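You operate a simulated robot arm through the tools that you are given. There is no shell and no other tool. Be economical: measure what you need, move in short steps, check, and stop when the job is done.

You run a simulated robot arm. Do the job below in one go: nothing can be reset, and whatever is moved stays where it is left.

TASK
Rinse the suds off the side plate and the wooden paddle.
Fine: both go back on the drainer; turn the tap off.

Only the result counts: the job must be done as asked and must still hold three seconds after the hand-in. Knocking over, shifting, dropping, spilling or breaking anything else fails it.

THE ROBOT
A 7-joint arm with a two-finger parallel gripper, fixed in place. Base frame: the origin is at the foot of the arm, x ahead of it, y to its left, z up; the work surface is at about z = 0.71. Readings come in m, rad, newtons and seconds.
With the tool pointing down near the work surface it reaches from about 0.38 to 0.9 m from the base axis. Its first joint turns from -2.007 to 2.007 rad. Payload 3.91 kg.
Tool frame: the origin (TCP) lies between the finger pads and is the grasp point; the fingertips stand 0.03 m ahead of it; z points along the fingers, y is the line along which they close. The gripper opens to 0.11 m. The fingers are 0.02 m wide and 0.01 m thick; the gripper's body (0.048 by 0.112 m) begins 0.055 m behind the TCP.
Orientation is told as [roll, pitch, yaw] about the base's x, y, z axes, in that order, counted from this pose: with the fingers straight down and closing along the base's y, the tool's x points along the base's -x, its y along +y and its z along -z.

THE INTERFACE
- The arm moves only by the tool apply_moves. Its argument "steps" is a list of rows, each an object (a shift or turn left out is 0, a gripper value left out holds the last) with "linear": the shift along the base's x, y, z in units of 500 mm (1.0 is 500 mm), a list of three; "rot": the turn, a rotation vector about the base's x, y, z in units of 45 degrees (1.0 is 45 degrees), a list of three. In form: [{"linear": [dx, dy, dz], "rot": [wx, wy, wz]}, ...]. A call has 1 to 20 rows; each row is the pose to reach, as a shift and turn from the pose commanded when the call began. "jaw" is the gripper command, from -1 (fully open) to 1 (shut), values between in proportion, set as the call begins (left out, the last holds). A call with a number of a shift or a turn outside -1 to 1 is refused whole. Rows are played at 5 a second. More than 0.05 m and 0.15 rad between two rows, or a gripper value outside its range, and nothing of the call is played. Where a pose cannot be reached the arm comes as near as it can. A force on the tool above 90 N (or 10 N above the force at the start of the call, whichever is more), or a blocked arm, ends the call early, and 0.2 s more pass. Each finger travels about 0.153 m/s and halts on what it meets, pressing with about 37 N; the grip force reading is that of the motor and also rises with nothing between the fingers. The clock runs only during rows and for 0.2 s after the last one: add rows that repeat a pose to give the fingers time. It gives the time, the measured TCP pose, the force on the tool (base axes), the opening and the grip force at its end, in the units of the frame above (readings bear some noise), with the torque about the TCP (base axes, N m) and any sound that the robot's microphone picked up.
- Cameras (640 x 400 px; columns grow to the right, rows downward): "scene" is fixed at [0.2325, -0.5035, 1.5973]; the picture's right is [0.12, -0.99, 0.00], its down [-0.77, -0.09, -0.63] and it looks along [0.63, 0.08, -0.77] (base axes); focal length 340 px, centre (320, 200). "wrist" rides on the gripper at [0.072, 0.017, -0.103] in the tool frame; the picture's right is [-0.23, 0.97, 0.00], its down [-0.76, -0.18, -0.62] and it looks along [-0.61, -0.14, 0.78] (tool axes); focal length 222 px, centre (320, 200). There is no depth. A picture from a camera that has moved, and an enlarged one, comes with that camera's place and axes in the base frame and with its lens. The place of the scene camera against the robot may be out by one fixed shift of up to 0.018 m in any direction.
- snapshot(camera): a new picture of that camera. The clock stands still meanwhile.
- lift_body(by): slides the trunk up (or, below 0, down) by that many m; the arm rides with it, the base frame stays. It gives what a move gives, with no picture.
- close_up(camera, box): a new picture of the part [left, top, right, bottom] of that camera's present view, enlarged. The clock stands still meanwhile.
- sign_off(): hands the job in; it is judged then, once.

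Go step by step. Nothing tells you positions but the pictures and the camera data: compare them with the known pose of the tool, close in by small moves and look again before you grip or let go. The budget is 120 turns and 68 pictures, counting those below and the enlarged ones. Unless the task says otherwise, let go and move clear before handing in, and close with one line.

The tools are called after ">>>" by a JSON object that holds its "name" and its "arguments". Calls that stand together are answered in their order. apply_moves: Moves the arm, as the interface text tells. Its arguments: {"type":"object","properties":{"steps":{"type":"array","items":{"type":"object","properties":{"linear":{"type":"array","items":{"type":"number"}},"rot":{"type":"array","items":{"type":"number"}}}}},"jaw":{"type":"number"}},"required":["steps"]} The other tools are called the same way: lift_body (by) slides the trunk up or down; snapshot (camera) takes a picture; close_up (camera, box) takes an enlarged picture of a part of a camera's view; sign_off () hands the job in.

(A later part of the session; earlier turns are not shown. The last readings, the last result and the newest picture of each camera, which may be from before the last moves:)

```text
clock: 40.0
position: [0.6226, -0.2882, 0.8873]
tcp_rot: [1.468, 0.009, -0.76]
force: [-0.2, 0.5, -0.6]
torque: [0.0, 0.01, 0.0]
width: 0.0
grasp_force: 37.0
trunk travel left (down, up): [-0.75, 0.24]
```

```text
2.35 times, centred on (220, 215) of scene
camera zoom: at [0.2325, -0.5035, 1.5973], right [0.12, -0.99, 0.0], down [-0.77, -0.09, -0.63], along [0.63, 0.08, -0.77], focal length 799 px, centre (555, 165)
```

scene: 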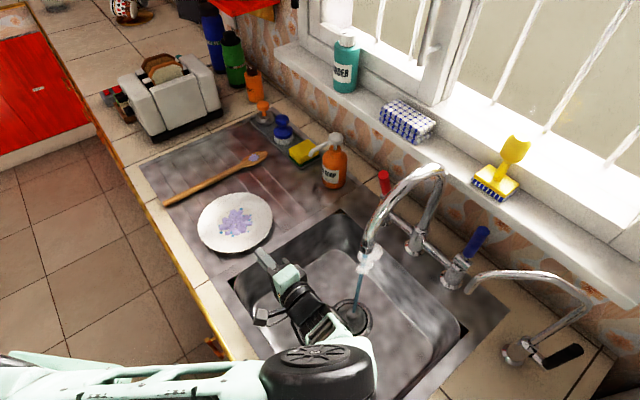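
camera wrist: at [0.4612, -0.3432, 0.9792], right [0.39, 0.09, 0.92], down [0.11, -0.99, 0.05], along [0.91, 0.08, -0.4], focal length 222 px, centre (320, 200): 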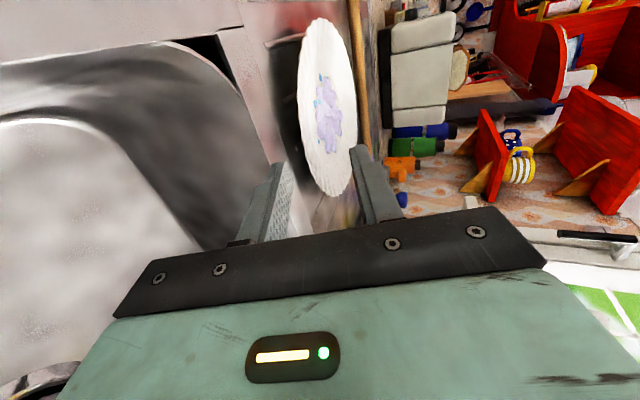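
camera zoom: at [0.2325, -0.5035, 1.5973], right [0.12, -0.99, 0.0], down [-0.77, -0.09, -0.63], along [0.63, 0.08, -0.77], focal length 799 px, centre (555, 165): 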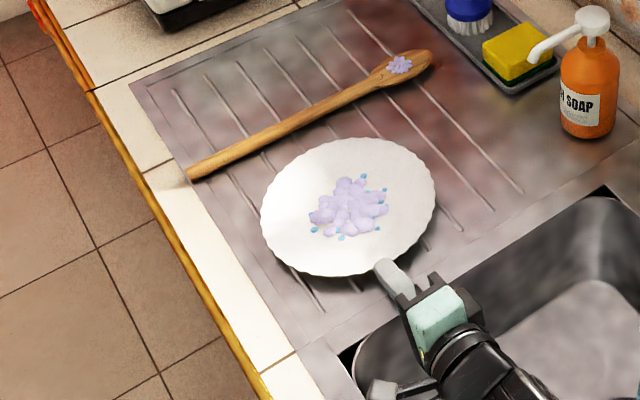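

The scene view shows the plate was nudged about 15 mm and its rim (~0.88) is too low for a finger to go under. New plan: push the plate from its far side so its rim overhangs the bowl, and grip it there. First I'll retreat and stand the tool up.

>>> {"name": "apply_moves", "arguments": {"steps": [{"linear": [-0.06, -0.063, 0.01]}, {"linear": [-0.08, -0.084, 0.08]}, {"linear": [-0.08, -0.084, 0.16], "rot": [-0.12, 0.114, 0]}, {"linear": [-0.08, -0.084, 0.24], "rot": [-0.24, 0.228, 0]}, {"linear": [-0.08, -0.084, 0.32], "rot": [-0.36, 0.343, 0]}, {"linear": [-0.06, -0.06, 0.4], "rot": [-0.48, 0.457, 0]}, {"linear": [-0.02, -0.03, 0.46], "rot": [-0.6, 0.57, 0]}]}}

>>> {"name": "apply_moves", "arguments": {"steps": [{"linear": [0.03, 0.03, 0], "rot": [-0.125, 0.119, 0]}, {"linear": [0.06, 0.07, 0], "rot": [-0.25, 0.238, 0]}, {"linear": [0.1, 0.12, 0], "rot": [-0.375, 0.357, 0]}, {"linear": [0.14, 0.17, 0], "rot": [-0.5, 0.476, 0]}, {"linear": [0.18, 0.22, 0], "rot": [-0.625, 0.595, 0]}, {"linear": [0.22, 0.27, 0], "rot": [-0.754, 0.718, 0]}, {"linear": [0.27, 0.31, 0], "rot": [-0.754, 0.718, 0]}, {"linear": [0.32, 0.35, 0], "rot": [-0.754, 0.718, 0]}]}}

>>> {"name": "snapshot", "arguments": {"camera": "wrist"}}

```text
clock: 41.6
position: [0.6115, -0.3049, 1.115]
tcp_rot: [0.817, 0.008, -0.766]
force: [-0.7, -1.1, 0.0]
torque: [0.13, -0.03, 0.04]
width: 0.0
grasp_force: 37.1
trunk travel left (down, up): [-0.75, 0.24]
```

```text
clock: 43.4
position: [0.7704, -0.1277, 1.1178]
tcp_rot: [0.001, 0.002, -0.769]
force: [0.1, -0.4, 0.6]
torque: [0.05, -0.02, 0.0]
width: 0.0002
grasp_force: 36.8
trunk travel left (down, up): [-0.75, 0.24]
```

```text
30 pictures are left
camera wrist: at [0.7315, -0.0649, 1.2206], right [0.84, 0.54, 0.0], down [0.42, -0.66, 0.62], along [0.34, -0.52, -0.78], focal length 222 px, centre (320, 200)
```

wrist: 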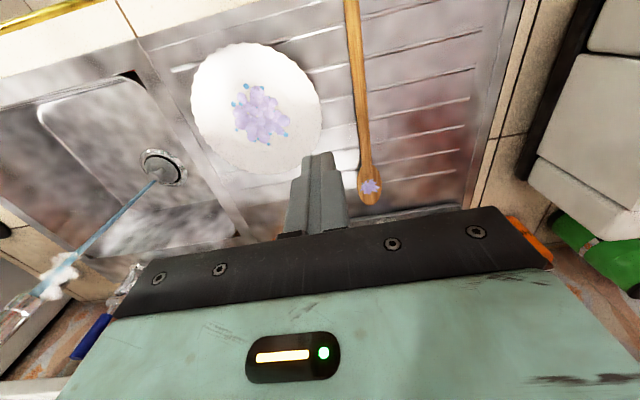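

The plate is now centred at c1≈0.347 with the sink edge at ≈0.207, and the paddle just beyond its far side. I'll lower the closed fingers into the gap between plate and paddle.

>>> {"name": "apply_moves", "arguments": {"steps": [{"linear": [0.032, 0.025, 0]}, {"linear": [0.032, 0.025, -0.09]}, {"linear": [0.032, 0.025, -0.18]}, {"linear": [0.032, 0.025, -0.27]}, {"linear": [0.032, 0.025, -0.35]}, {"linear": [0.032, 0.025, -0.4]}, {"linear": [0.032, 0.025, -0.424]}, {"linear": [0.032, 0.025, -0.424]}]}}

>>> {"name": "snapshot", "arguments": {"camera": "wrist"}}

```text
clock: 45.2
position: [0.7882, -0.1162, 0.9032]
tcp_rot: [0.0, 0.001, -0.768]
force: [-0.1, 0.3, 0.0]
torque: [-0.02, 0.04, 0.02]
width: 0.0002
grasp_force: 36.3
trunk travel left (down, up): [-0.75, 0.24]
```

```text
29 pictures are left
camera wrist: at [0.7476, -0.0533, 1.007], right [0.84, 0.54, 0.0], down [0.42, -0.66, 0.62], along [0.34, -0.52, -0.78], focal length 222 px, centre (320, 200)
```

wrist: 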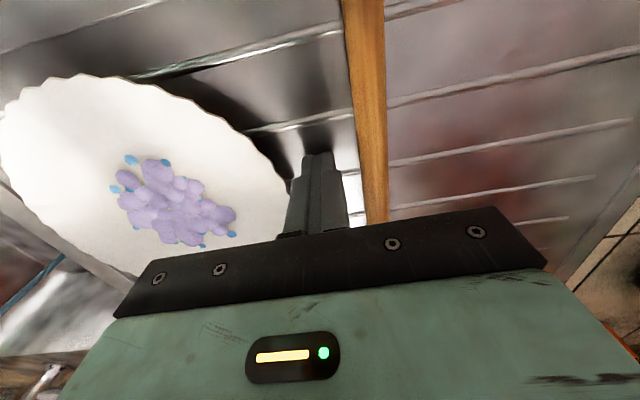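

The fingers are between plate and paddle at the right depth. I'll push slowly toward the sink by about 95 mm.

>>> {"name": "apply_moves", "arguments": {"steps": [{"linear": [-0.011, -0.0115, 0]}, {"linear": [-0.022, -0.023, 0]}, {"linear": [-0.033, -0.0345, 0]}, {"linear": [-0.044, -0.046, 0]}, {"linear": [-0.055, -0.0575, 0]}, {"linear": [-0.066, -0.069, 0]}, {"linear": [-0.076, -0.08, 0]}, {"linear": [-0.087, -0.091, 0]}, {"linear": [-0.098, -0.103, 0]}, {"linear": [-0.109, -0.1145, 0]}, {"linear": [-0.12, -0.126, 0]}, {"linear": [-0.131, -0.1376, 0]}]}}

>>> {"name": "snapshot", "arguments": {"camera": "scene"}}

```text
clock: 47.8
position: [0.7272, -0.1735, 0.906]
tcp_rot: [0.015, -0.002, -0.758]
force: [35.6, 47.0, 4.4]
torque: [0.95, -0.81, 0.49]
width: 0.0001
grasp_force: 36.7
trunk travel left (down, up): [-0.75, 0.24]
```

```text
28 pictures are left
```

scene: 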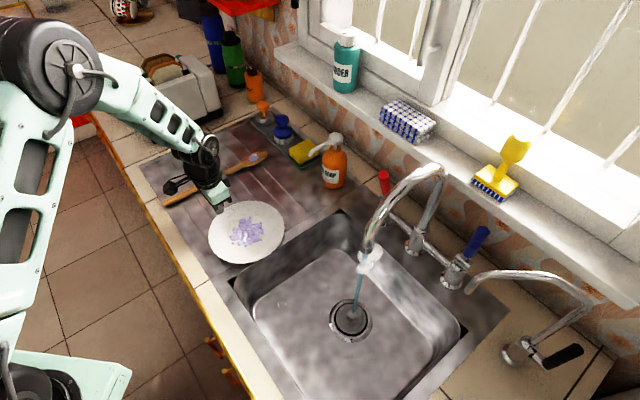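

The plate moved but now something (a lip at the board's edge) stops it. The rim overhangs the sink edge by about 2 cm, which may be enough. I'll back off and rise to look.

>>> {"name": "apply_moves", "arguments": {"steps": [{"linear": [0.015, 0.016, 0]}, {"linear": [0.04, 0.042, 0]}, {"linear": [0.04, 0.042, 0.08]}, {"linear": [0.04, 0.042, 0.16]}, {"linear": [0.02, 0.03, 0.25]}, {"linear": [0.0, 0.02, 0.34]}, {"linear": [0.0, 0.02, 0.34]}]}}

>>> {"name": "snapshot", "arguments": {"camera": "wrist"}}

```text
clock: 49.4
position: [0.7206, -0.1758, 1.0739]
tcp_rot: [-0.001, 0.001, -0.769]
force: [0.4, 0.0, 0.2]
torque: [0.0, -0.01, 0.0]
width: 0.0002
grasp_force: 36.5
trunk travel left (down, up): [-0.75, 0.24]
```

```text
27 pictures are left
camera wrist: at [0.6806, -0.1134, 1.1774], right [0.84, 0.54, 0.0], down [0.43, -0.66, 0.62], along [0.34, -0.52, -0.78], focal length 222 px, centre (320, 200)
```

wrist: 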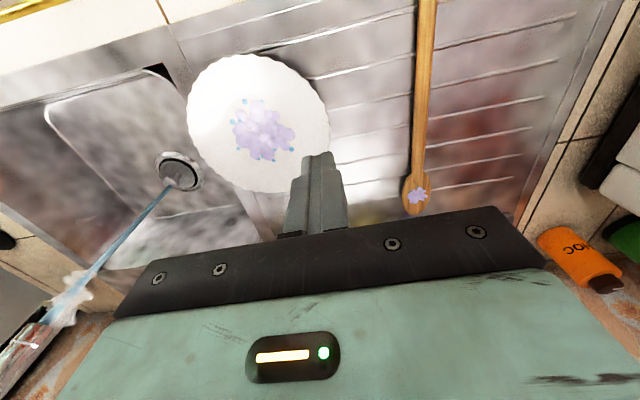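

The plate can't slide further and there's no room under its sink side. I'll do the paddle first, then lay it further left so the plate can be gripped from the ribbed side. Moving over the handle with open fingers.

>>> {"name": "apply_moves", "arguments": {"steps": [{"linear": [0.055, 0.03, 0]}, {"linear": [0.11, 0.06, -0.01]}, {"linear": [0.165, 0.095, -0.02]}, {"linear": [0.222, 0.128, -0.03]}, {"linear": [0.222, 0.128, -0.08]}, {"linear": [0.222, 0.128, -0.08]}], "jaw": -0.1}}

>>> {"name": "snapshot", "arguments": {"camera": "wrist"}}

```text
clock: 50.8
position: [0.8323, -0.1108, 1.0348]
tcp_rot: [0.002, 0.002, -0.768]
force: [0.2, 0.0, -0.6]
torque: [0.0, 0.02, 0.03]
width: 0.0606
grasp_force: 0.0
trunk travel left (down, up): [-0.75, 0.24]
```

```text
26 pictures are left
camera wrist: at [0.7924, -0.0462, 1.1381], right [0.84, 0.54, 0.0], down [0.42, -0.66, 0.62], along [0.34, -0.52, -0.78], focal length 222 px, centre (320, 200)
```

wrist: 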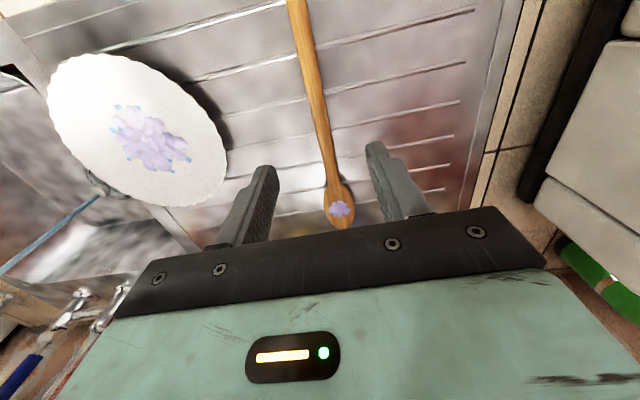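

The handle is centred between the fingers at c1≈0.494. I'll shift 9 mm to stay between the ribs and go down on it.

>>> {"name": "apply_moves", "arguments": {"steps": [{"linear": [0.013, -0.012, -0.07]}, {"linear": [0.013, -0.012, -0.14]}, {"linear": [0.013, -0.012, -0.2]}, {"linear": [0.013, -0.012, -0.25]}, {"linear": [0.013, -0.012, -0.276]}, {"linear": [0.013, -0.012, -0.276]}]}}

>>> {"name": "apply_moves", "arguments": {"steps": [{}, {}, {}], "jaw": 1}}

```text
clock: 52.2
position: [0.8386, -0.1125, 0.8992]
tcp_rot: [0.005, -0.003, -0.768]
force: [-4.8, 2.3, 41.8]
torque: [-0.8, 1.38, -0.25]
width: 0.0616
grasp_force: 1.0
trunk travel left (down, up): [-0.75, 0.24]
```

```text
clock: 53.0
position: [0.8375, -0.1164, 0.9007]
tcp_rot: [0.003, -0.007, -0.772]
force: [-9.8, -20.9, 52.6]
torque: [-0.76, 1.07, 0.17]
width: 0.0165
grasp_force: 37.1
trunk travel left (down, up): [-0.75, 0.24]
```

Gripped at 16.5 mm; the board is at z ≈ 0.868. I'll lift and check.

>>> {"name": "apply_moves", "arguments": {"steps": [{"linear": [0, 0, 0.04]}, {"linear": [0, 0, 0.1]}, {"linear": [0, 0, 0.18]}, {"linear": [0, 0, 0.26]}, {"linear": [0, 0, 0.34]}, {"linear": [0, 0, 0.34]}]}}

>>> {"name": "snapshot", "arguments": {"camera": "wrist"}}

```text
clock: 54.4
position: [0.8418, -0.1146, 1.0661]
tcp_rot: [-0.001, 0.001, -0.768]
force: [0.4, -0.5, -0.8]
torque: [0.08, 0.03, 0.0]
width: 0.0168
grasp_force: 37.1
trunk travel left (down, up): [-0.75, 0.24]
```

```text
25 pictures are left
camera wrist: at [0.801, -0.0517, 1.1694], right [0.84, 0.54, 0.0], down [0.43, -0.66, 0.62], along [0.34, -0.52, -0.78], focal length 222 px, centre (320, 200)
```

wrist: 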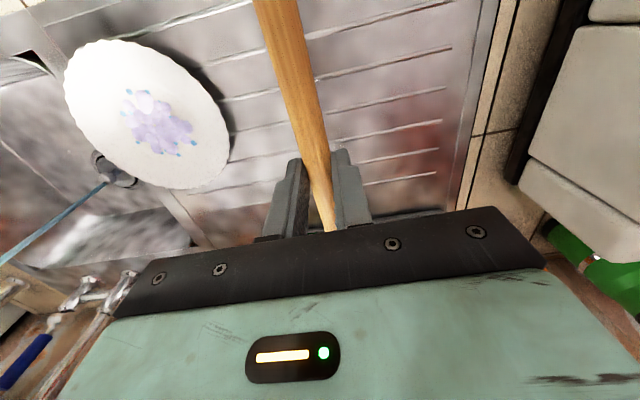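

The paddle is held level with its suds about 14 cm ahead of the grip along the mixer's direction. I'll carry it over so the head comes under the stream.

>>> {"name": "apply_moves", "arguments": {"steps": [{"linear": [-0.096, -0.022, 0]}, {"linear": [-0.192, -0.044, 0]}, {"linear": [-0.288, -0.066, -0.01]}, {"linear": [-0.384, -0.088, -0.02]}, {"linear": [-0.48, -0.11, -0.04]}, {"linear": [-0.52, -0.185, -0.06]}, {"linear": [-0.56, -0.26, -0.08]}, {"linear": [-0.605, -0.34, -0.1]}, {"linear": [-0.65, -0.42, -0.12]}, {"linear": [-0.69, -0.5, -0.14]}, {"linear": [-0.735, -0.58, -0.152]}, {"linear": [-0.76, -0.63, -0.152]}, {"linear": [-0.76, -0.63, -0.152]}]}}

>>> {"name": "snapshot", "arguments": {"camera": "scene"}}

```text
refused: row 5 steps farther than a row can; nothing moved
```

```text
24 pictures are left
```

scene: 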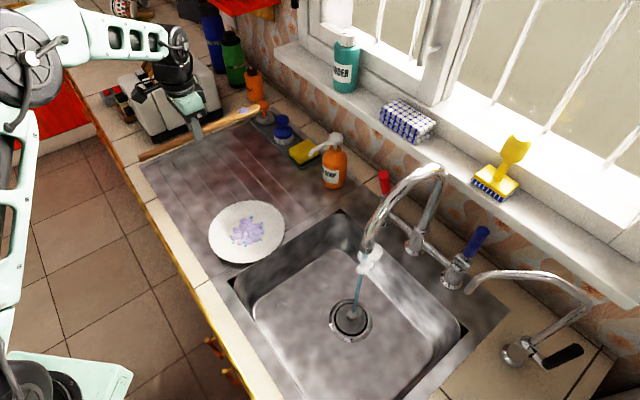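

One row was slightly too long, so nothing moved. I'll resend with gentler steps.

>>> {"name": "apply_moves", "arguments": {"steps": [{"linear": [-0.08, -0.018, 0]}, {"linear": [-0.16, -0.036, 0]}, {"linear": [-0.24, -0.054, 0]}, {"linear": [-0.32, -0.073, -0.01]}, {"linear": [-0.4, -0.092, -0.02]}, {"linear": [-0.48, -0.11, -0.03]}, {"linear": [-0.52, -0.185, -0.05]}, {"linear": [-0.56, -0.26, -0.07]}, {"linear": [-0.6, -0.335, -0.09]}, {"linear": [-0.64, -0.41, -0.11]}, {"linear": [-0.68, -0.485, -0.13]}, {"linear": [-0.72, -0.56, -0.15]}, {"linear": [-0.76, -0.63, -0.152]}, {"linear": [-0.76, -0.63, -0.152]}]}}

>>> {"name": "close_up", "arguments": {"camera": "scene", "box": [240, 160, 440, 340]}}

```text
clock: 57.4
position: [0.4587, -0.4326, 0.988]
tcp_rot: [0.001, 0.001, -0.768]
force: [1.1, 0.2, -0.9]
torque: [0.03, 0.03, 0.02]
width: 0.0167
grasp_force: 36.8
trunk travel left (down, up): [-0.75, 0.24]
```

```text
2.22 times, centred on (340, 250) of scene
camera zoom: at [0.2325, -0.5035, 1.5973], right [0.12, -0.99, 0.0], down [-0.77, -0.09, -0.63], along [0.63, 0.08, -0.77], focal length 754 px, centre (276, 89)
```

zoom: 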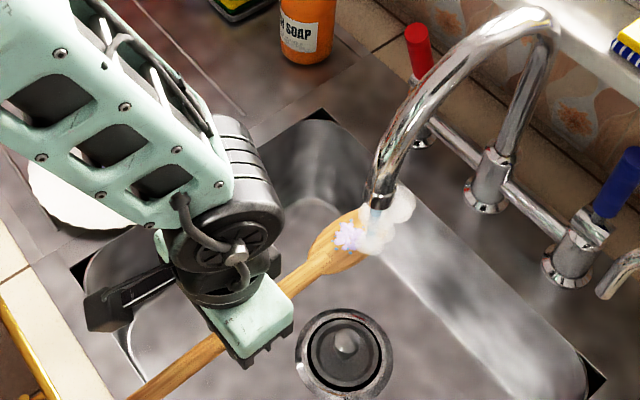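

The stream lands about 2 cm beside the suds. I'll shift -22 mm in y, dwell and sweep slowly around.

>>> {"name": "apply_moves", "arguments": {"steps": [{"linear": [0.002, -0.022, 0]}, {"linear": [0.004, -0.044, 0]}, {"linear": [0.004, -0.044, 0]}, {"linear": [0.004, -0.044, 0]}, {"linear": [0.018, -0.044, 0]}, {"linear": [0.024, -0.044, 0]}, {"linear": [0.014, -0.03, 0]}, {"linear": [0.004, -0.03, 0]}, {"linear": [-0.01, -0.036, 0]}, {"linear": [-0.016, -0.046, 0]}, {"linear": [-0.006, -0.056, 0]}, {"linear": [0.004, -0.06, 0]}, {"linear": [0.014, -0.056, 0]}, {"linear": [0.004, -0.044, 0]}, {"linear": [0.004, -0.044, 0]}]}}

>>> {"name": "close_up", "arguments": {"camera": "scene", "box": [300, 180, 420, 300]}}

```text
clock: 60.6
position: [0.4613, -0.4534, 0.9914]
tcp_rot: [0.0, 0.002, -0.769]
force: [-0.3, -0.1, -0.3]
torque: [0.01, 0.02, 0.0]
width: 0.0165
grasp_force: 37.3
trunk travel left (down, up): [-0.75, 0.24]
```

```text
3.33 times, centred on (360, 240) of scene
camera zoom: at [0.2325, -0.5035, 1.5973], right [0.12, -0.99, 0.0], down [-0.77, -0.09, -0.63], along [0.63, 0.08, -0.77], focal length 1132 px, centre (187, 67)
```

zoom: 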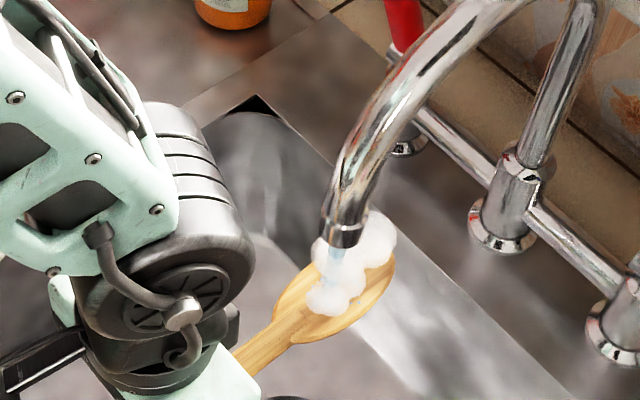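

The suds look gone under the steam. I'll draw the paddle out of the stream to verify.

>>> {"name": "apply_moves", "arguments": {"steps": [{"linear": [0.01, 0.06, 0]}, {"linear": [0.02, 0.12, 0]}, {"linear": [0.03, 0.18, 0]}, {"linear": [0.04, 0.24, 0.0]}, {"linear": [0.04, 0.24, 0.0]}]}}

>>> {"name": "snapshot", "arguments": {"camera": "scene"}}

```text
clock: 61.8
position: [0.4813, -0.3329, 0.9901]
tcp_rot: [0.001, 0.001, -0.767]
force: [-0.3, 0.5, -1.4]
torque: [0.0, 0.04, -0.04]
width: 0.0168
grasp_force: 37.3
trunk travel left (down, up): [-0.75, 0.24]
```

```text
21 pictures are left
```

scene: 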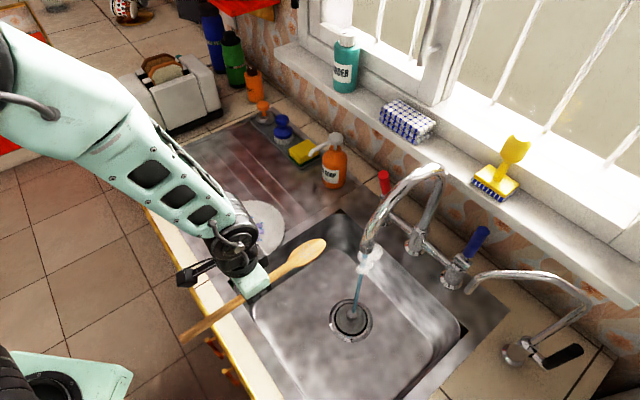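

The paddle head is clean. I'll carry it back to the drainer, laying it a little further left (c1 ≈ 0.55) in the same rib gap.

>>> {"name": "apply_moves", "arguments": {"steps": [{"linear": [0.05, 0.065, 0.03]}, {"linear": [0.1, 0.13, 0.06]}, {"linear": [0.15, 0.195, 0.09]}, {"linear": [0.2, 0.26, 0.12]}, {"linear": [0.238, 0.326, 0.12]}, {"linear": [0.316, 0.353, 0.12]}, {"linear": [0.394, 0.38, 0.12]}, {"linear": [0.472, 0.407, 0.12]}, {"linear": [0.55, 0.434, 0.12]}, {"linear": [0.63, 0.46, 0.12]}, {"linear": [0.71, 0.487, 0.12]}, {"linear": [0.785, 0.517, 0.12]}, {"linear": [0.785, 0.517, 0.12]}]}}

>>> {"name": "apply_moves", "arguments": {"steps": [{"linear": [0, 0, -0.08]}, {"linear": [0, 0, -0.16]}, {"linear": [0, 0, -0.22]}, {"linear": [0, 0, -0.26]}, {"linear": [0, 0, -0.26]}]}}

>>> {"name": "snapshot", "arguments": {"camera": "scene"}}

```text
clock: 64.6
position: [0.872, -0.0731, 1.0503]
tcp_rot: [0.0, 0.003, -0.767]
force: [0.3, -0.7, -1.1]
torque: [0.02, 0.02, -0.01]
width: 0.0167
grasp_force: 37.0
trunk travel left (down, up): [-0.75, 0.24]
```

```text
clock: 65.8
position: [0.8731, -0.0736, 0.9216]
tcp_rot: [0.004, 0.002, -0.767]
force: [0.0, -0.5, -0.3]
torque: [-0.01, 0.01, 0.02]
width: 0.0165
grasp_force: 36.9
trunk travel left (down, up): [-0.75, 0.24]
```

```text
20 pictures are left
```

scene: 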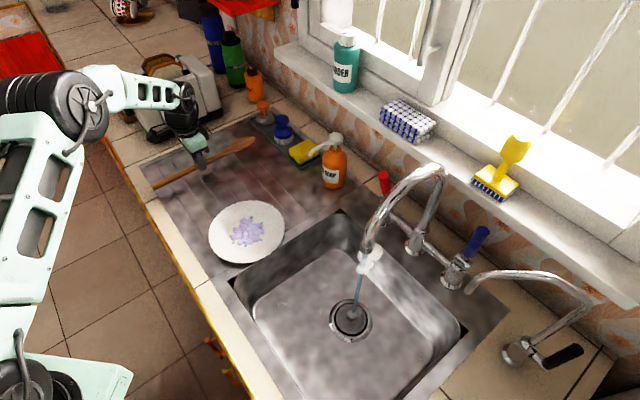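

>>> {"name": "apply_moves", "arguments": {"steps": [{"linear": [0, 0, -0.02]}, {"linear": [0, 0, -0.036]}, {"linear": [0, 0, -0.036]}]}}

>>> {"name": "apply_moves", "arguments": {"steps": [{}, {}, {"linear": [0, 0, 0.06]}, {"linear": [0, 0, 0.14]}, {"linear": [-0.05, 0, 0.23]}, {"linear": [-0.1, -0.04, 0.3]}, {"linear": [-0.1, -0.04, 0.3]}], "jaw": -0.1}}

>>> {"name": "snapshot", "arguments": {"camera": "wrist"}}

```text
clock: 66.6
position: [0.8745, -0.0738, 0.9029]
tcp_rot: [0.001, 0.002, -0.767]
force: [0.9, -0.9, -0.7]
torque: [0.02, 0.02, 0.0]
width: 0.0165
grasp_force: 36.9
trunk travel left (down, up): [-0.75, 0.24]
```

```text
refused: row 5 steps farther than a row can; nothing moved
```

```text
19 pictures are left
camera wrist: at [0.8342, -0.0108, 1.0069], right [0.84, 0.54, 0.0], down [0.42, -0.66, 0.62], along [0.34, -0.52, -0.78], focal length 222 px, centre (320, 200)
```

wrist: 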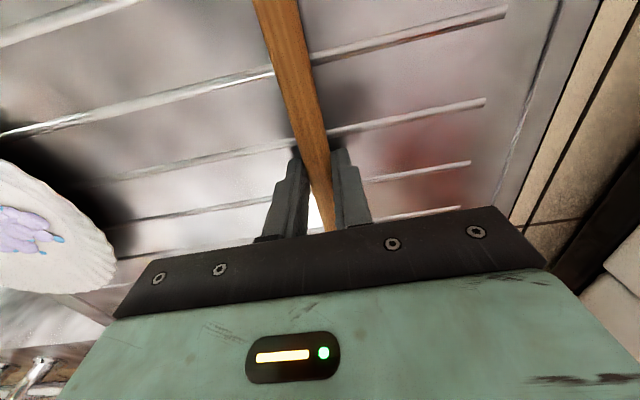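

>>> {"name": "apply_moves", "arguments": {"steps": [{}, {}, {"linear": [0, 0, 0.06]}, {"linear": [0, 0, 0.14]}, {"linear": [-0.04, 0, 0.21]}, {"linear": [-0.08, -0.02, 0.28]}, {"linear": [-0.14, -0.06, 0.33]}, {"linear": [-0.2, -0.1, 0.33]}], "jaw": -0.1}}

>>> {"name": "close_up", "arguments": {"camera": "scene", "box": [190, 180, 310, 290]}}

```text
clock: 68.4
position: [0.7732, -0.1222, 1.0671]
tcp_rot: [-0.001, 0.002, -0.766]
force: [-1.3, -0.1, -0.6]
torque: [-0.01, 0.01, 0.03]
width: 0.0607
grasp_force: 0.2
trunk travel left (down, up): [-0.75, 0.24]
```

```text
3.64 times, centred on (250, 235) of scene
camera zoom: at [0.2325, -0.5035, 1.5973], right [0.12, -0.99, 0.0], down [-0.77, -0.09, -0.63], along [0.63, 0.08, -0.77], focal length 1234 px, centre (574, 73)
```

zoom: 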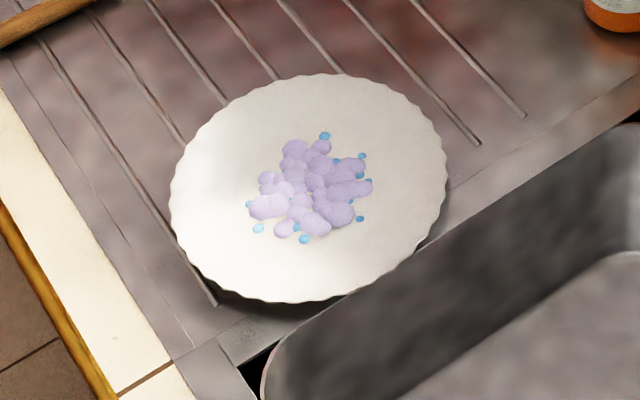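

From this view the plate's foot is stopped at the seam of the recessed drainboard. I'll straddle its far rim with near-closed fingers, press lightly to tip the near side up over the seam, and draw it over the sink edge.

>>> {"name": "apply_moves", "arguments": {"steps": [{"linear": [-0.03, -0.04, 0]}, {"linear": [-0.07, -0.08, -0.02]}, {"linear": [-0.104, -0.126, -0.06]}, {"linear": [-0.104, -0.126, -0.13]}, {"linear": [-0.104, -0.126, -0.2]}, {"linear": [-0.104, -0.126, -0.264]}, {"linear": [-0.104, -0.126, -0.264]}], "jaw": 0.72}}

>>> {"name": "snapshot", "arguments": {"camera": "wrist"}}

```text
clock: 70.0
position: [0.72, -0.1869, 0.9344]
tcp_rot: [0.002, 0.002, -0.768]
force: [0.3, 0.2, -0.7]
torque: [0.02, -0.04, -0.01]
width: 0.0155
grasp_force: 0.0
trunk travel left (down, up): [-0.75, 0.24]
```

```text
17 pictures are left
camera wrist: at [0.6792, -0.1236, 1.0377], right [0.84, 0.54, 0.0], down [0.42, -0.66, 0.62], along [0.34, -0.52, -0.78], focal length 222 px, centre (320, 200)
```

wrist: 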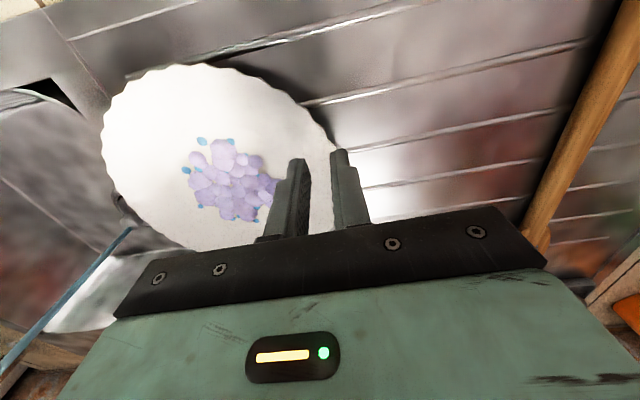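

The outer finger would land on the rim edge. I'll widen slightly, shift 5 mm outward, and descend until light contact.

>>> {"name": "apply_moves", "arguments": {"steps": [{"linear": [0.008, 0.0085, 0]}, {"linear": [0.008, 0.0085, -0.02]}, {"linear": [0.008, 0.0085, -0.036]}, {"linear": [0.008, 0.0085, -0.044]}, {"linear": [0.008, 0.0085, -0.05]}, {"linear": [0.008, 0.0085, -0.05]}], "jaw": 0.66}}

```text
clock: 71.4
position: [0.7253, -0.183, 0.9121]
tcp_rot: [0.003, 0.001, -0.769]
force: [-0.7, 1.3, 4.8]
torque: [0.03, 0.12, -0.03]
width: 0.0188
grasp_force: 0.0
trunk travel left (down, up): [-0.75, 0.24]
```

>>> {"name": "apply_moves", "arguments": {"steps": [{"linear": [0, 0, -0.004]}, {"linear": [0, 0, -0.008]}, {"linear": [0, 0, -0.008]}]}}

>>> {"name": "close_up", "arguments": {"camera": "scene", "box": [190, 180, 310, 290]}}

```text
clock: 72.2
position: [0.7258, -0.1821, 0.908]
tcp_rot: [0.001, 0.0, -0.767]
force: [1.2, 2.5, 6.0]
torque: [-0.05, -0.02, 0.03]
width: 0.0175
grasp_force: 0.0
trunk travel left (down, up): [-0.75, 0.24]
```

```text
3.64 times, centred on (250, 235) of scene
camera zoom: at [0.2325, -0.5035, 1.5973], right [0.12, -0.99, 0.0], down [-0.77, -0.09, -0.63], along [0.63, 0.08, -0.77], focal length 1234 px, centre (574, 73)
```

zoom: 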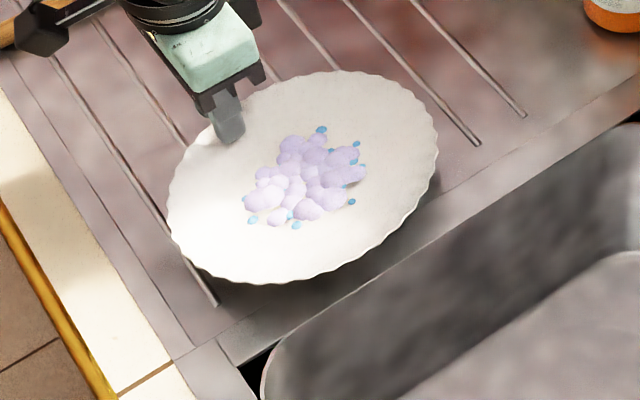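

It works: the near side has tipped up. Now I'll draw the plate 60 mm toward the sink while keeping this light press.

>>> {"name": "apply_moves", "arguments": {"steps": [{"linear": [-0.01, -0.0105, 0]}, {"linear": [-0.02, -0.021, 0]}, {"linear": [-0.03, -0.0315, 0]}, {"linear": [-0.04, -0.042, 0]}, {"linear": [-0.05, -0.0525, 0]}, {"linear": [-0.06, -0.063, 0]}, {"linear": [-0.07, -0.0735, 0]}, {"linear": [-0.08, -0.084, 0]}, {"linear": [-0.09, -0.0945, 0]}, {"linear": [-0.09, -0.0945, 0]}]}}

>>> {"name": "close_up", "arguments": {"camera": "scene", "box": [190, 180, 330, 310]}}

```text
clock: 74.4
position: [0.6806, -0.2304, 0.9077]
tcp_rot: [0.002, 0.002, -0.769]
force: [2.3, 4.5, 10.4]
torque: [-0.05, -0.06, 0.03]
width: 0.0183
grasp_force: 0.1
trunk travel left (down, up): [-0.75, 0.24]
```

```text
3.08 times, centred on (260, 245) of scene
camera zoom: at [0.2325, -0.5035, 1.5973], right [0.12, -0.99, 0.0], down [-0.77, -0.09, -0.63], along [0.63, 0.08, -0.77], focal length 1044 px, centre (505, 62)
```

zoom: 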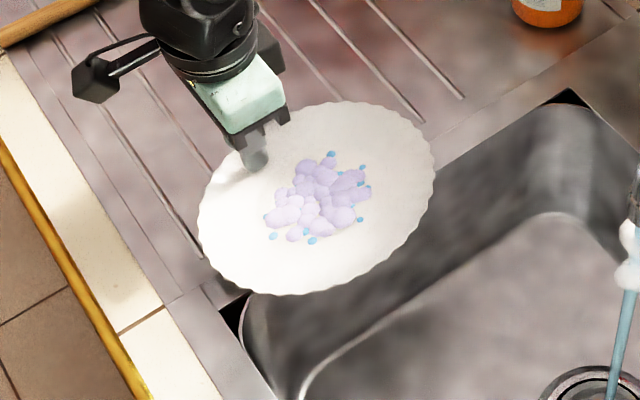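

The plate now overhangs the bowl well. I'll raise the fingers slowly so the near side settles, then look.

>>> {"name": "apply_moves", "arguments": {"steps": [{"linear": [0, 0, 0.004]}, {"linear": [0, 0, 0.008]}, {"linear": [0, 0, 0.013]}, {"linear": [0, 0, 0.02]}, {"linear": [0, 0, 0.03]}, {"linear": [0, 0, 0.1]}, {"linear": [0, 0, 0.19]}, {"linear": [0, 0, 0.28]}, {"linear": [0, 0, 0.34]}]}}

>>> {"name": "snapshot", "arguments": {"camera": "wrist"}}

```text
clock: 76.4
position: [0.6813, -0.2291, 1.0757]
tcp_rot: [0.001, 0.002, -0.77]
force: [0.2, 0.5, 0.3]
torque: [0.03, 0.04, 0.01]
width: 0.0189
grasp_force: 0.2
trunk travel left (down, up): [-0.75, 0.24]
```

```text
14 pictures are left
camera wrist: at [0.6393, -0.1664, 1.1797], right [0.84, 0.54, 0.0], down [0.42, -0.66, 0.62], along [0.34, -0.52, -0.78], focal length 222 px, centre (320, 200)
```

wrist: 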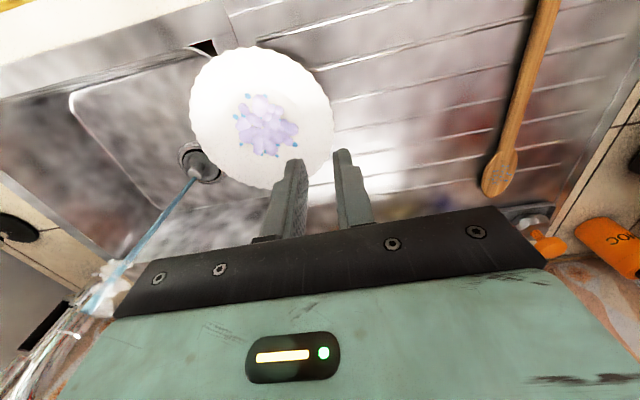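

The plate centre is at c1≈0.222 with its near rim at ≈0.13, about 6 cm over the bowl. Now I'll bring the hand around the sink side, tilting it to pinch the rim.

>>> {"name": "apply_moves", "arguments": {"steps": [{"linear": [-0.054, -0.057, 0.03], "rot": [0.094, -0.09, 0]}, {"linear": [-0.108, -0.114, 0.06], "rot": [0.188, -0.179, 0]}, {"linear": [-0.162, -0.171, 0.06], "rot": [0.281, -0.268, 0]}, {"linear": [-0.216, -0.228, 0.06], "rot": [0.375, -0.358, 0]}, {"linear": [-0.27, -0.285, 0.06], "rot": [0.469, -0.447, 0]}, {"linear": [-0.322, -0.345, 0.06], "rot": [0.563, -0.537, 0]}], "jaw": 0.36}}

>>> {"name": "apply_moves", "arguments": {"steps": [{"linear": [0, 0, -0.04], "rot": [0.113, -0.107, 0]}, {"linear": [0, 0, -0.08], "rot": [0.225, -0.215, 0]}, {"linear": [0, 0, -0.13], "rot": [0.338, -0.322, 0]}, {"linear": [0, 0, -0.19], "rot": [0.45, -0.43, 0]}, {"linear": [0, 0, -0.26], "rot": [0.563, -0.537, 0]}, {"linear": [0, 0, -0.34], "rot": [0.563, -0.537, 0]}, {"linear": [0, 0, -0.4], "rot": [0.563, -0.537, 0]}, {"linear": [0, 0, -0.4], "rot": [0.563, -0.537, 0]}]}}

>>> {"name": "snapshot", "arguments": {"camera": "wrist"}}

```text
clock: 77.8
position: [0.5175, -0.3979, 1.1085]
tcp_rot: [0.612, 0.004, -0.764]
force: [-0.2, 0.2, 0.4]
torque: [-0.03, 0.05, 0.0]
width: 0.0352
grasp_force: 0.1
trunk travel left (down, up): [-0.75, 0.24]
```

```text
clock: 79.6
position: [0.52, -0.4024, 0.9085]
tcp_rot: [1.223, 0.005, -0.762]
force: [-1.0, -0.1, -0.1]
torque: [-0.01, -0.01, 0.0]
width: 0.0352
grasp_force: 0.0
trunk travel left (down, up): [-0.75, 0.24]
```

```text
13 pictures are left
camera wrist: at [0.4044, -0.4178, 0.9601], right [0.4, 0.08, 0.91], down [0.1, -0.99, 0.04], along [0.91, 0.08, -0.4], focal length 222 px, centre (320, 200)
```

wrist: 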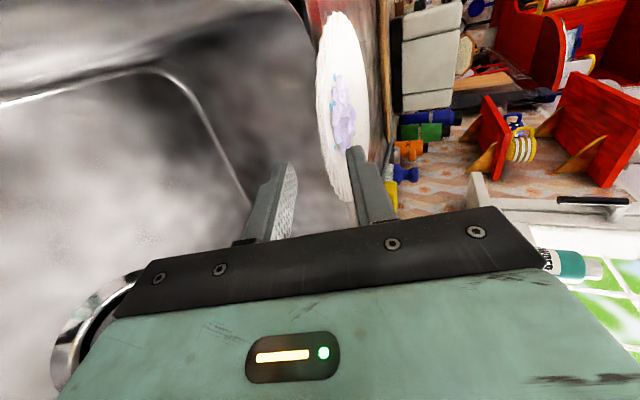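

Alignment agrees (rim z ≈ 0.89). I'll drop to rim level and slide in so the lower finger is under the overhang.

>>> {"name": "apply_moves", "arguments": {"steps": [{"linear": [0, 0, -0.02]}, {"linear": [0, 0, -0.038]}, {"linear": [0.02, 0.021, -0.038]}, {"linear": [0.04, 0.042, -0.038]}, {"linear": [0.06, 0.063, -0.038]}, {"linear": [0.08, 0.084, -0.038]}, {"linear": [0.08, 0.084, -0.038]}]}}

>>> {"name": "close_up", "arguments": {"camera": "wrist", "box": [220, 40, 420, 240]}}

```text
clock: 81.2
position: [0.5597, -0.361, 0.8865]
tcp_rot: [1.225, 0.005, -0.763]
force: [-0.6, -0.4, 0.2]
torque: [-0.01, 0.0, 0.01]
width: 0.035
grasp_force: 0.0
trunk travel left (down, up): [-0.75, 0.24]
```

```text
2.00 times, centred on (320, 140) of wrist
camera zoom: at [0.4439, -0.3769, 0.9385], right [0.4, 0.08, 0.91], down [0.1, -0.99, 0.04], along [0.91, 0.08, -0.4], focal length 444 px, centre (320, 320)
```

zoom: 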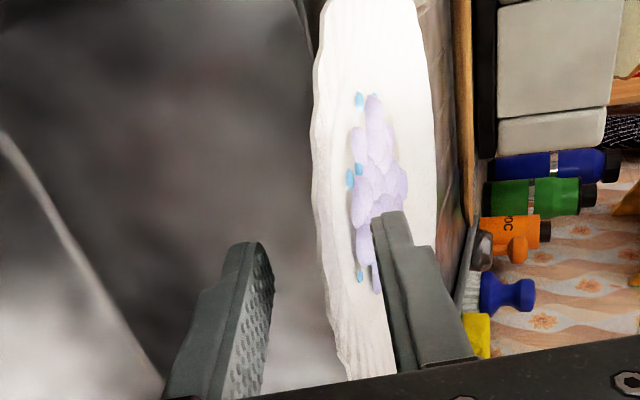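

The rim is clearly between the fingers. I'll go 8 mm deeper and close.

>>> {"name": "apply_moves", "arguments": {"steps": [{"linear": [0.011, 0.0116, 0.006]}, {"linear": [0.011, 0.0116, 0.006]}]}}

>>> {"name": "apply_moves", "arguments": {"steps": [{}, {}, {}], "jaw": 1}}

>>> {"name": "apply_moves", "arguments": {"steps": [{"linear": [0, 0, 0.02]}, {"linear": [0, 0, 0.05]}, {"linear": [0, 0, 0.09]}, {"linear": [0, 0, 0.14]}, {"linear": [0, 0, 0.14]}]}}

>>> {"name": "snapshot", "arguments": {"camera": "scene"}}

```text
clock: 81.8
position: [0.5664, -0.3551, 0.8904]
tcp_rot: [1.222, 0.009, -0.763]
force: [0.5, 0.5, 0.5]
torque: [0.01, 0.01, 0.03]
width: 0.0351
grasp_force: 0.1
trunk travel left (down, up): [-0.75, 0.24]
```

```text
clock: 82.6
position: [0.5647, -0.3558, 0.8896]
tcp_rot: [1.223, 0.007, -0.764]
force: [2.0, -1.8, 8.2]
torque: [0.92, -1.06, -0.4]
width: 0.0058
grasp_force: 37.0
trunk travel left (down, up): [-0.75, 0.24]
```

```text
clock: 83.8
position: [0.565, -0.3554, 0.9638]
tcp_rot: [1.222, 0.008, -0.762]
force: [0.3, 0.6, -2.6]
torque: [-0.15, 0.19, 0.0]
width: 0.0047
grasp_force: 37.4
trunk travel left (down, up): [-0.75, 0.24]
```

```text
11 pictures are left
```

scene: 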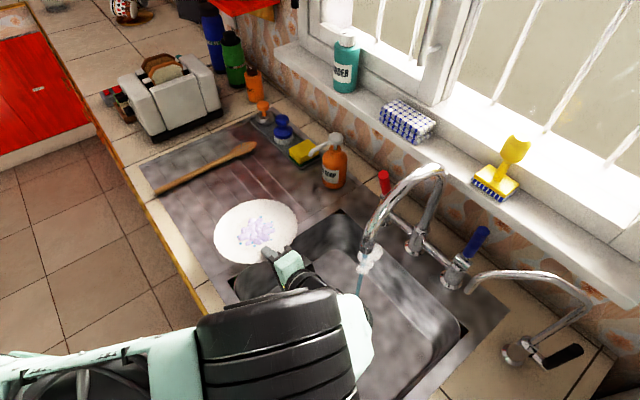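

The plate is held (about 2.6 N, level). I'll swing it under the stream, rotating the hand to point along +x to stay clear of the small tap.

>>> {"name": "apply_moves", "arguments": {"steps": [{"linear": [-0.025, -0.048, 0], "rot": [0, 0, -0.125]}, {"linear": [-0.05, -0.096, 0], "rot": [0, 0, -0.25]}, {"linear": [-0.075, -0.144, 0], "rot": [0, 0, -0.375]}, {"linear": [-0.1, -0.192, -0.004], "rot": [0, 0, -0.5]}, {"linear": [-0.125, -0.24, -0.008], "rot": [0, 0, -0.625]}, {"linear": [-0.15, -0.288, -0.012], "rot": [0, 0, -0.75]}, {"linear": [-0.175, -0.336, -0.016], "rot": [0, 0, -0.875]}, {"linear": [-0.2, -0.38, -0.018], "rot": [0, 0, -1.0]}, {"linear": [-0.2, -0.38, -0.018], "rot": [0, 0, -1.0]}]}}

>>> {"name": "close_up", "arguments": {"camera": "scene", "box": [270, 180, 450, 350]}}

```text
clock: 85.8
position: [0.4643, -0.5458, 0.9517]
tcp_rot: [1.224, 0.006, -1.55]
force: [0.3, 0.9, -3.9]
torque: [0.03, 0.2, 0.0]
width: 0.0048
grasp_force: 37.2
trunk travel left (down, up): [-0.75, 0.24]
```

```text
2.35 times, centred on (360, 265) of scene
camera zoom: at [0.2325, -0.5035, 1.5973], right [0.12, -0.99, 0.0], down [-0.77, -0.09, -0.63], along [0.63, 0.08, -0.77], focal length 799 px, centre (226, 47)
```

zoom: 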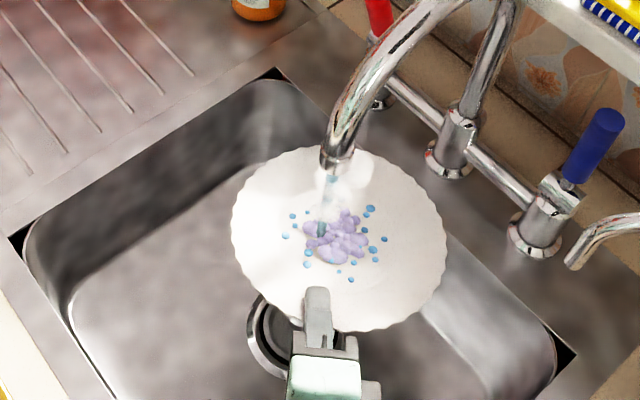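

The stream is right on the suds patch. I'll raster the plate slowly under it to cover the whole patch and the stray bubbles.

>>> {"name": "apply_moves", "arguments": {"steps": [{"linear": [-0.04, 0, 0]}, {"linear": [-0.05, 0.02, 0]}, {"linear": [0, 0.02, 0]}, {"linear": [0.04, 0.02, 0]}, {"linear": [0.08, 0.02, 0]}, {"linear": [0.11, 0.02, 0]}, {"linear": [0.11, 0.06, 0]}, {"linear": [0.08, 0.06, 0]}, {"linear": [0.04, 0.06, 0]}, {"linear": [0, 0.06, 0]}, {"linear": [-0.04, 0.06, 0]}, {"linear": [-0.04, 0.1, 0]}, {"linear": [0, 0.1, 0]}, {"linear": [0.04, 0.1, 0]}, {"linear": [0.08, 0.1, 0]}, {"linear": [0.1, 0.07, 0]}, {"linear": [0.1, 0.0, 0]}, {"linear": [0.06, -0.02, 0]}, {"linear": [0.02, -0.02, 0]}, {"linear": [-0.03, -0.02, 0]}]}}

>>> {"name": "apply_moves", "arguments": {"steps": [{"linear": [-0.01, -0.04, 0]}, {"linear": [0.03, -0.04, 0]}, {"linear": [0.07, -0.04, 0]}, {"linear": [0.11, -0.04, 0]}, {"linear": [0.13, -0.02, 0]}, {"linear": [0.09, 0.02, 0]}, {"linear": [0.07, 0.02, 0]}, {"linear": [0.05, 0.02, 0]}, {"linear": [0.03, 0.02, 0]}, {"linear": [0.05, 0.06, 0]}, {"linear": [0.09, 0.06, 0]}, {"linear": [0.07, 0.04, 0]}, {"linear": [0.06, 0.04, 0]}]}}

>>> {"name": "close_up", "arguments": {"camera": "scene", "box": [270, 180, 450, 350]}}

```text
clock: 90.0
position: [0.4503, -0.5549, 0.9505]
tcp_rot: [1.223, 0.006, -1.546]
force: [0.7, -0.4, -3.1]
torque: [0.02, 0.26, 0.02]
width: 0.0043
grasp_force: 36.9
trunk travel left (down, up): [-0.75, 0.24]
```

```text
clock: 92.8
position: [0.481, -0.5356, 0.9525]
tcp_rot: [1.222, 0.007, -1.548]
force: [0.5, 0.0, -1.6]
torque: [0.05, 0.23, -0.02]
width: 0.0048
grasp_force: 37.1
trunk travel left (down, up): [-0.75, 0.24]
```

```text
2.35 times, centred on (360, 265) of scene
camera zoom: at [0.2325, -0.5035, 1.5973], right [0.12, -0.99, 0.0], down [-0.77, -0.09, -0.63], along [0.63, 0.08, -0.77], focal length 799 px, centre (226, 47)
```

zoom: 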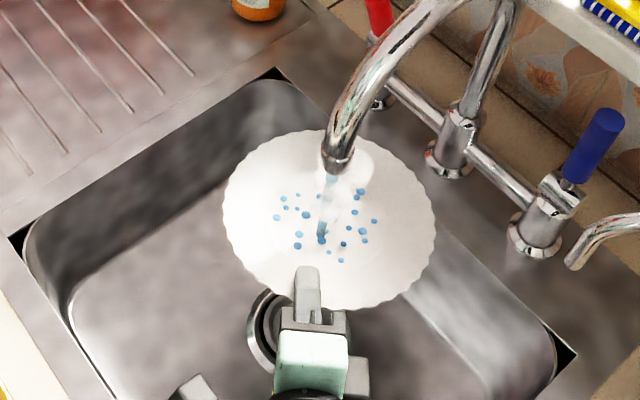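

The suds are gone, but small blue dots remain, which could be drops or residue. I'll make a second, denser pass over them and compare.

>>> {"name": "apply_moves", "arguments": {"steps": [{"linear": [-0.05, -0.04, 0]}, {"linear": [-0.1, -0.07, 0]}, {"linear": [-0.05, -0.08, 0]}, {"linear": [0, -0.08, 0]}, {"linear": [0.04, -0.07, 0]}, {"linear": [0.05, -0.05, 0]}, {"linear": [0, -0.05, 0]}, {"linear": [-0.05, -0.05, 0]}, {"linear": [-0.1, -0.04, 0]}, {"linear": [-0.1, -0.02, 0]}, {"linear": [-0.05, -0.02, 0]}, {"linear": [0, -0.02, 0]}, {"linear": [0.05, -0.02, 0]}, {"linear": [0.06, 0.01, 0]}, {"linear": [0.02, 0.01, 0]}, {"linear": [-0.02, 0.01, 0]}, {"linear": [-0.06, 0.01, 0]}, {"linear": [-0.1, 0.01, 0]}, {"linear": [-0.1, 0.04, 0]}, {"linear": [-0.06, 0.04, 0]}]}}

>>> {"name": "apply_moves", "arguments": {"steps": [{"linear": [0.04, 0, 0]}, {"linear": [0.08, 0, 0]}, {"linear": [0.12, 0, 0]}, {"linear": [0.12, 0.03, 0]}, {"linear": [0.08, 0.03, 0]}, {"linear": [0.04, 0.03, 0]}, {"linear": [0, 0.03, 0]}, {"linear": [-0.03, 0.04, 0]}, {"linear": [-0.03, 0.06, 0]}, {"linear": [0.01, 0.06, 0]}, {"linear": [0.05, 0.06, 0]}, {"linear": [0.09, 0.06, 0]}, {"linear": [0.1, 0.02, 0]}, {"linear": [0.06, -0.04, 0]}]}}

>>> {"name": "close_up", "arguments": {"camera": "scene", "box": [300, 190, 420, 310]}}

```text
clock: 97.0
position: [0.4496, -0.5168, 0.9499]
tcp_rot: [1.223, 0.007, -1.548]
force: [-0.6, -1.2, -2.1]
torque: [0.05, 0.27, -0.02]
width: 0.0047
grasp_force: 36.5
trunk travel left (down, up): [-0.75, 0.24]
```

```text
clock: 100.0
position: [0.4793, -0.5377, 0.9494]
tcp_rot: [1.222, 0.007, -1.549]
force: [-0.2, 1.0, -2.5]
torque: [0.05, 0.22, -0.02]
width: 0.0047
grasp_force: 37.3
trunk travel left (down, up): [-0.75, 0.24]
```

```text
3.33 times, centred on (360, 250) of scene
camera zoom: at [0.2325, -0.5035, 1.5973], right [0.12, -0.99, 0.0], down [-0.77, -0.09, -0.63], along [0.63, 0.08, -0.77], focal length 1132 px, centre (187, 33)
```

zoom: 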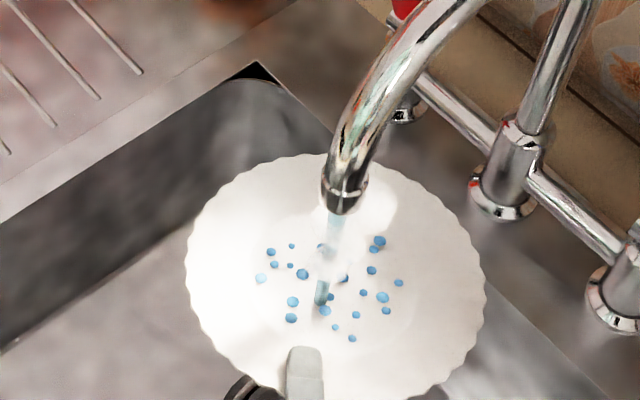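

The dots haven't changed after two passes, so they're the plate's pattern; the suds are off. I'll carry the plate back above the drainer edge.

>>> {"name": "apply_moves", "arguments": {"steps": [{"linear": [0.02, 0.045, 0.01], "rot": [0, 0, 0.125]}, {"linear": [0.045, 0.093, 0.02], "rot": [0, 0, 0.25]}, {"linear": [0.07, 0.141, 0.03], "rot": [0, 0, 0.375]}, {"linear": [0.095, 0.19, 0.03], "rot": [0, 0, 0.5]}, {"linear": [0.12, 0.238, 0.03], "rot": [0, 0, 0.625]}, {"linear": [0.145, 0.286, 0.03], "rot": [0, 0, 0.75]}, {"linear": [0.168, 0.334, 0.03], "rot": [0, 0, 0.875]}, {"linear": [0.188, 0.382, 0.03], "rot": [0, 0, 1.0]}, {"linear": [0.188, 0.382, 0.03], "rot": [0, 0, 1.0]}]}}

>>> {"name": "apply_moves", "arguments": {"steps": [{"linear": [0, 0, -0.04]}, {"linear": [0, 0, -0.08]}, {"linear": [0, 0, -0.11]}, {"linear": [0, 0, -0.13]}, {"linear": [0, 0, -0.14]}, {"linear": [0, 0, -0.14]}]}}

```text
clock: 102.0
position: [0.5718, -0.3444, 0.9667]
tcp_rot: [1.224, 0.007, -0.758]
force: [0.5, 0.1, -3.0]
torque: [-0.16, 0.18, -0.01]
width: 0.0048
grasp_force: 36.9
trunk travel left (down, up): [-0.75, 0.24]
```

```text
clock: 103.4
position: [0.5733, -0.3434, 0.8984]
tcp_rot: [1.227, 0.006, -0.763]
force: [-1.5, -1.8, 5.7]
torque: [0.65, -0.7, 0.0]
width: 0.0052
grasp_force: 37.1
trunk travel left (down, up): [-0.75, 0.24]
```

Touchdown. I'll lower 4 mm more, then open partway and withdraw horizontally.

>>> {"name": "apply_moves", "arguments": {"steps": [{"linear": [0, 0, -0.004]}, {"linear": [0, 0, -0.01]}, {"linear": [0, 0, -0.01]}]}}

>>> {"name": "apply_moves", "arguments": {"steps": [{}, {}, {"linear": [-0.03, -0.0315, 0]}, {"linear": [-0.08, -0.084, 0]}, {"linear": [-0.14, -0.147, 0]}, {"linear": [-0.14, -0.147, 0]}], "jaw": 0.36}}

>>> {"name": "snapshot", "arguments": {"camera": "scene"}}

```text
clock: 104.2
position: [0.5742, -0.3457, 0.8926]
tcp_rot: [1.224, 0.005, -0.763]
force: [-2.4, -1.5, 8.0]
torque: [0.84, -0.86, 0.05]
width: 0.0055
grasp_force: 37.2
trunk travel left (down, up): [-0.75, 0.24]
```

```text
clock: 105.6
position: [0.5049, -0.4199, 0.8911]
tcp_rot: [1.223, 0.007, -0.763]
force: [0.1, -0.5, 0.6]
torque: [0.0, -0.01, -0.06]
width: 0.0352
grasp_force: 0.1
trunk travel left (down, up): [-0.75, 0.24]
```

```text
7 pictures are left
```

scene: 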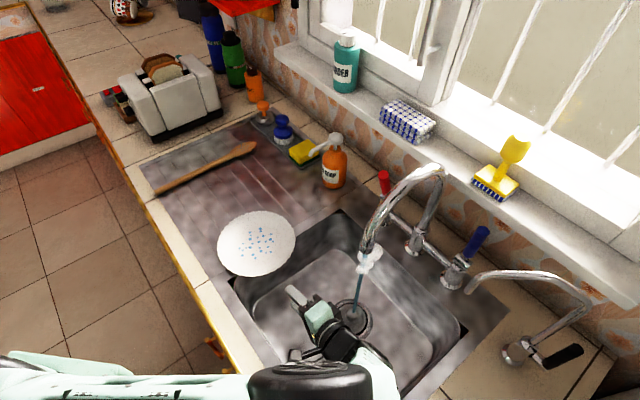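

The plate rests half on the board. I'll close the fingers and push it by its near rim back fully onto the drainer.

>>> {"name": "apply_moves", "arguments": {"steps": [{"linear": [0, 0, 0.012]}, {"linear": [0.03, 0.0314, 0.012]}, {"linear": [0.06, 0.0627, 0.012]}, {"linear": [0.08, 0.0836, 0.012]}, {"linear": [0.095, 0.0993, 0.012]}, {"linear": [0.109, 0.114, 0.012]}, {"linear": [0.122, 0.1275, 0.012]}, {"linear": [0.135, 0.141, 0.012]}, {"linear": [0.148, 0.1547, 0.012]}, {"linear": [0.16, 0.167, 0.012]}, {"linear": [0.172, 0.18, 0.012]}, {"linear": [0.184, 0.192, 0.012]}, {"linear": [0.196, 0.205, 0.012]}, {"linear": [0.208, 0.217, 0.012]}, {"linear": [0.222, 0.232, 0.012]}], "jaw": 1}}

>>> {"name": "close_up", "arguments": {"camera": "scene", "box": [130, 110, 330, 310]}}

```text
clock: 108.8
position: [0.6145, -0.3011, 0.8975]
tcp_rot: [1.222, 0.009, -0.762]
force: [-1.1, -1.0, -0.1]
torque: [0.0, -0.01, -0.04]
width: 0.0
grasp_force: 37.0
trunk travel left (down, up): [-0.75, 0.24]
```

```text
2.00 times, centred on (230, 210) of scene
camera zoom: at [0.2325, -0.5035, 1.5973], right [0.12, -0.99, 0.0], down [-0.77, -0.09, -0.63], along [0.63, 0.08, -0.77], focal length 679 px, centre (500, 180)
```

zoom: 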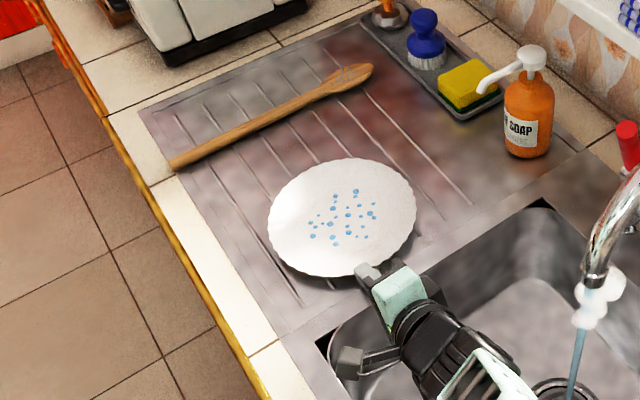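

The plate sits fully on the drainer. Now the tap: I'll retreat, stand the tool up and return to the red lever.

>>> {"name": "apply_moves", "arguments": {"steps": [{"linear": [-0.06, -0.063, 0.01]}, {"linear": [-0.12, -0.126, 0.04]}, {"linear": [-0.14, -0.147, 0.12], "rot": [-0.113, 0.107, 0]}, {"linear": [-0.14, -0.147, 0.2], "rot": [-0.225, 0.215, 0]}, {"linear": [-0.14, -0.147, 0.28], "rot": [-0.338, 0.322, 0]}, {"linear": [-0.14, -0.147, 0.36], "rot": [-0.45, 0.43, 0]}, {"linear": [-0.14, -0.147, 0.44], "rot": [-0.563, 0.537, 0]}, {"linear": [-0.14, -0.147, 0.52], "rot": [-0.563, 0.537, 0]}, {"linear": [-0.14, -0.147, 0.6], "rot": [-0.563, 0.537, 0]}], "jaw": 0.9}}

>>> {"name": "apply_moves", "arguments": {"steps": [{"linear": [0, 0, 0.04], "rot": [-0.113, 0.107, 0]}, {"linear": [0.02, 0.02, 0.08], "rot": [-0.225, 0.215, 0]}, {"linear": [0.06, 0.04, 0.1], "rot": [-0.338, 0.322, 0]}, {"linear": [0.1, 0.05, 0.1], "rot": [-0.45, 0.43, 0]}, {"linear": [0.14, 0.04, 0.1], "rot": [-0.561, 0.535, 0]}], "jaw": -1}}

```text
clock: 110.8
position: [0.5455, -0.3771, 1.1972]
tcp_rot: [0.614, 0.006, -0.767]
force: [0.3, -1.9, -0.8]
torque: [0.03, 0.0, 0.0]
width: 0.0053
grasp_force: 0.1
trunk travel left (down, up): [-0.75, 0.24]
```

```text
clock: 112.0
position: [0.6141, -0.3553, 1.2479]
tcp_rot: [0.003, 0.002, -0.77]
force: [0.4, -0.1, 0.5]
torque: [0.02, -0.04, 0.04]
width: 0.11
grasp_force: 0.0
trunk travel left (down, up): [-0.75, 0.24]
```

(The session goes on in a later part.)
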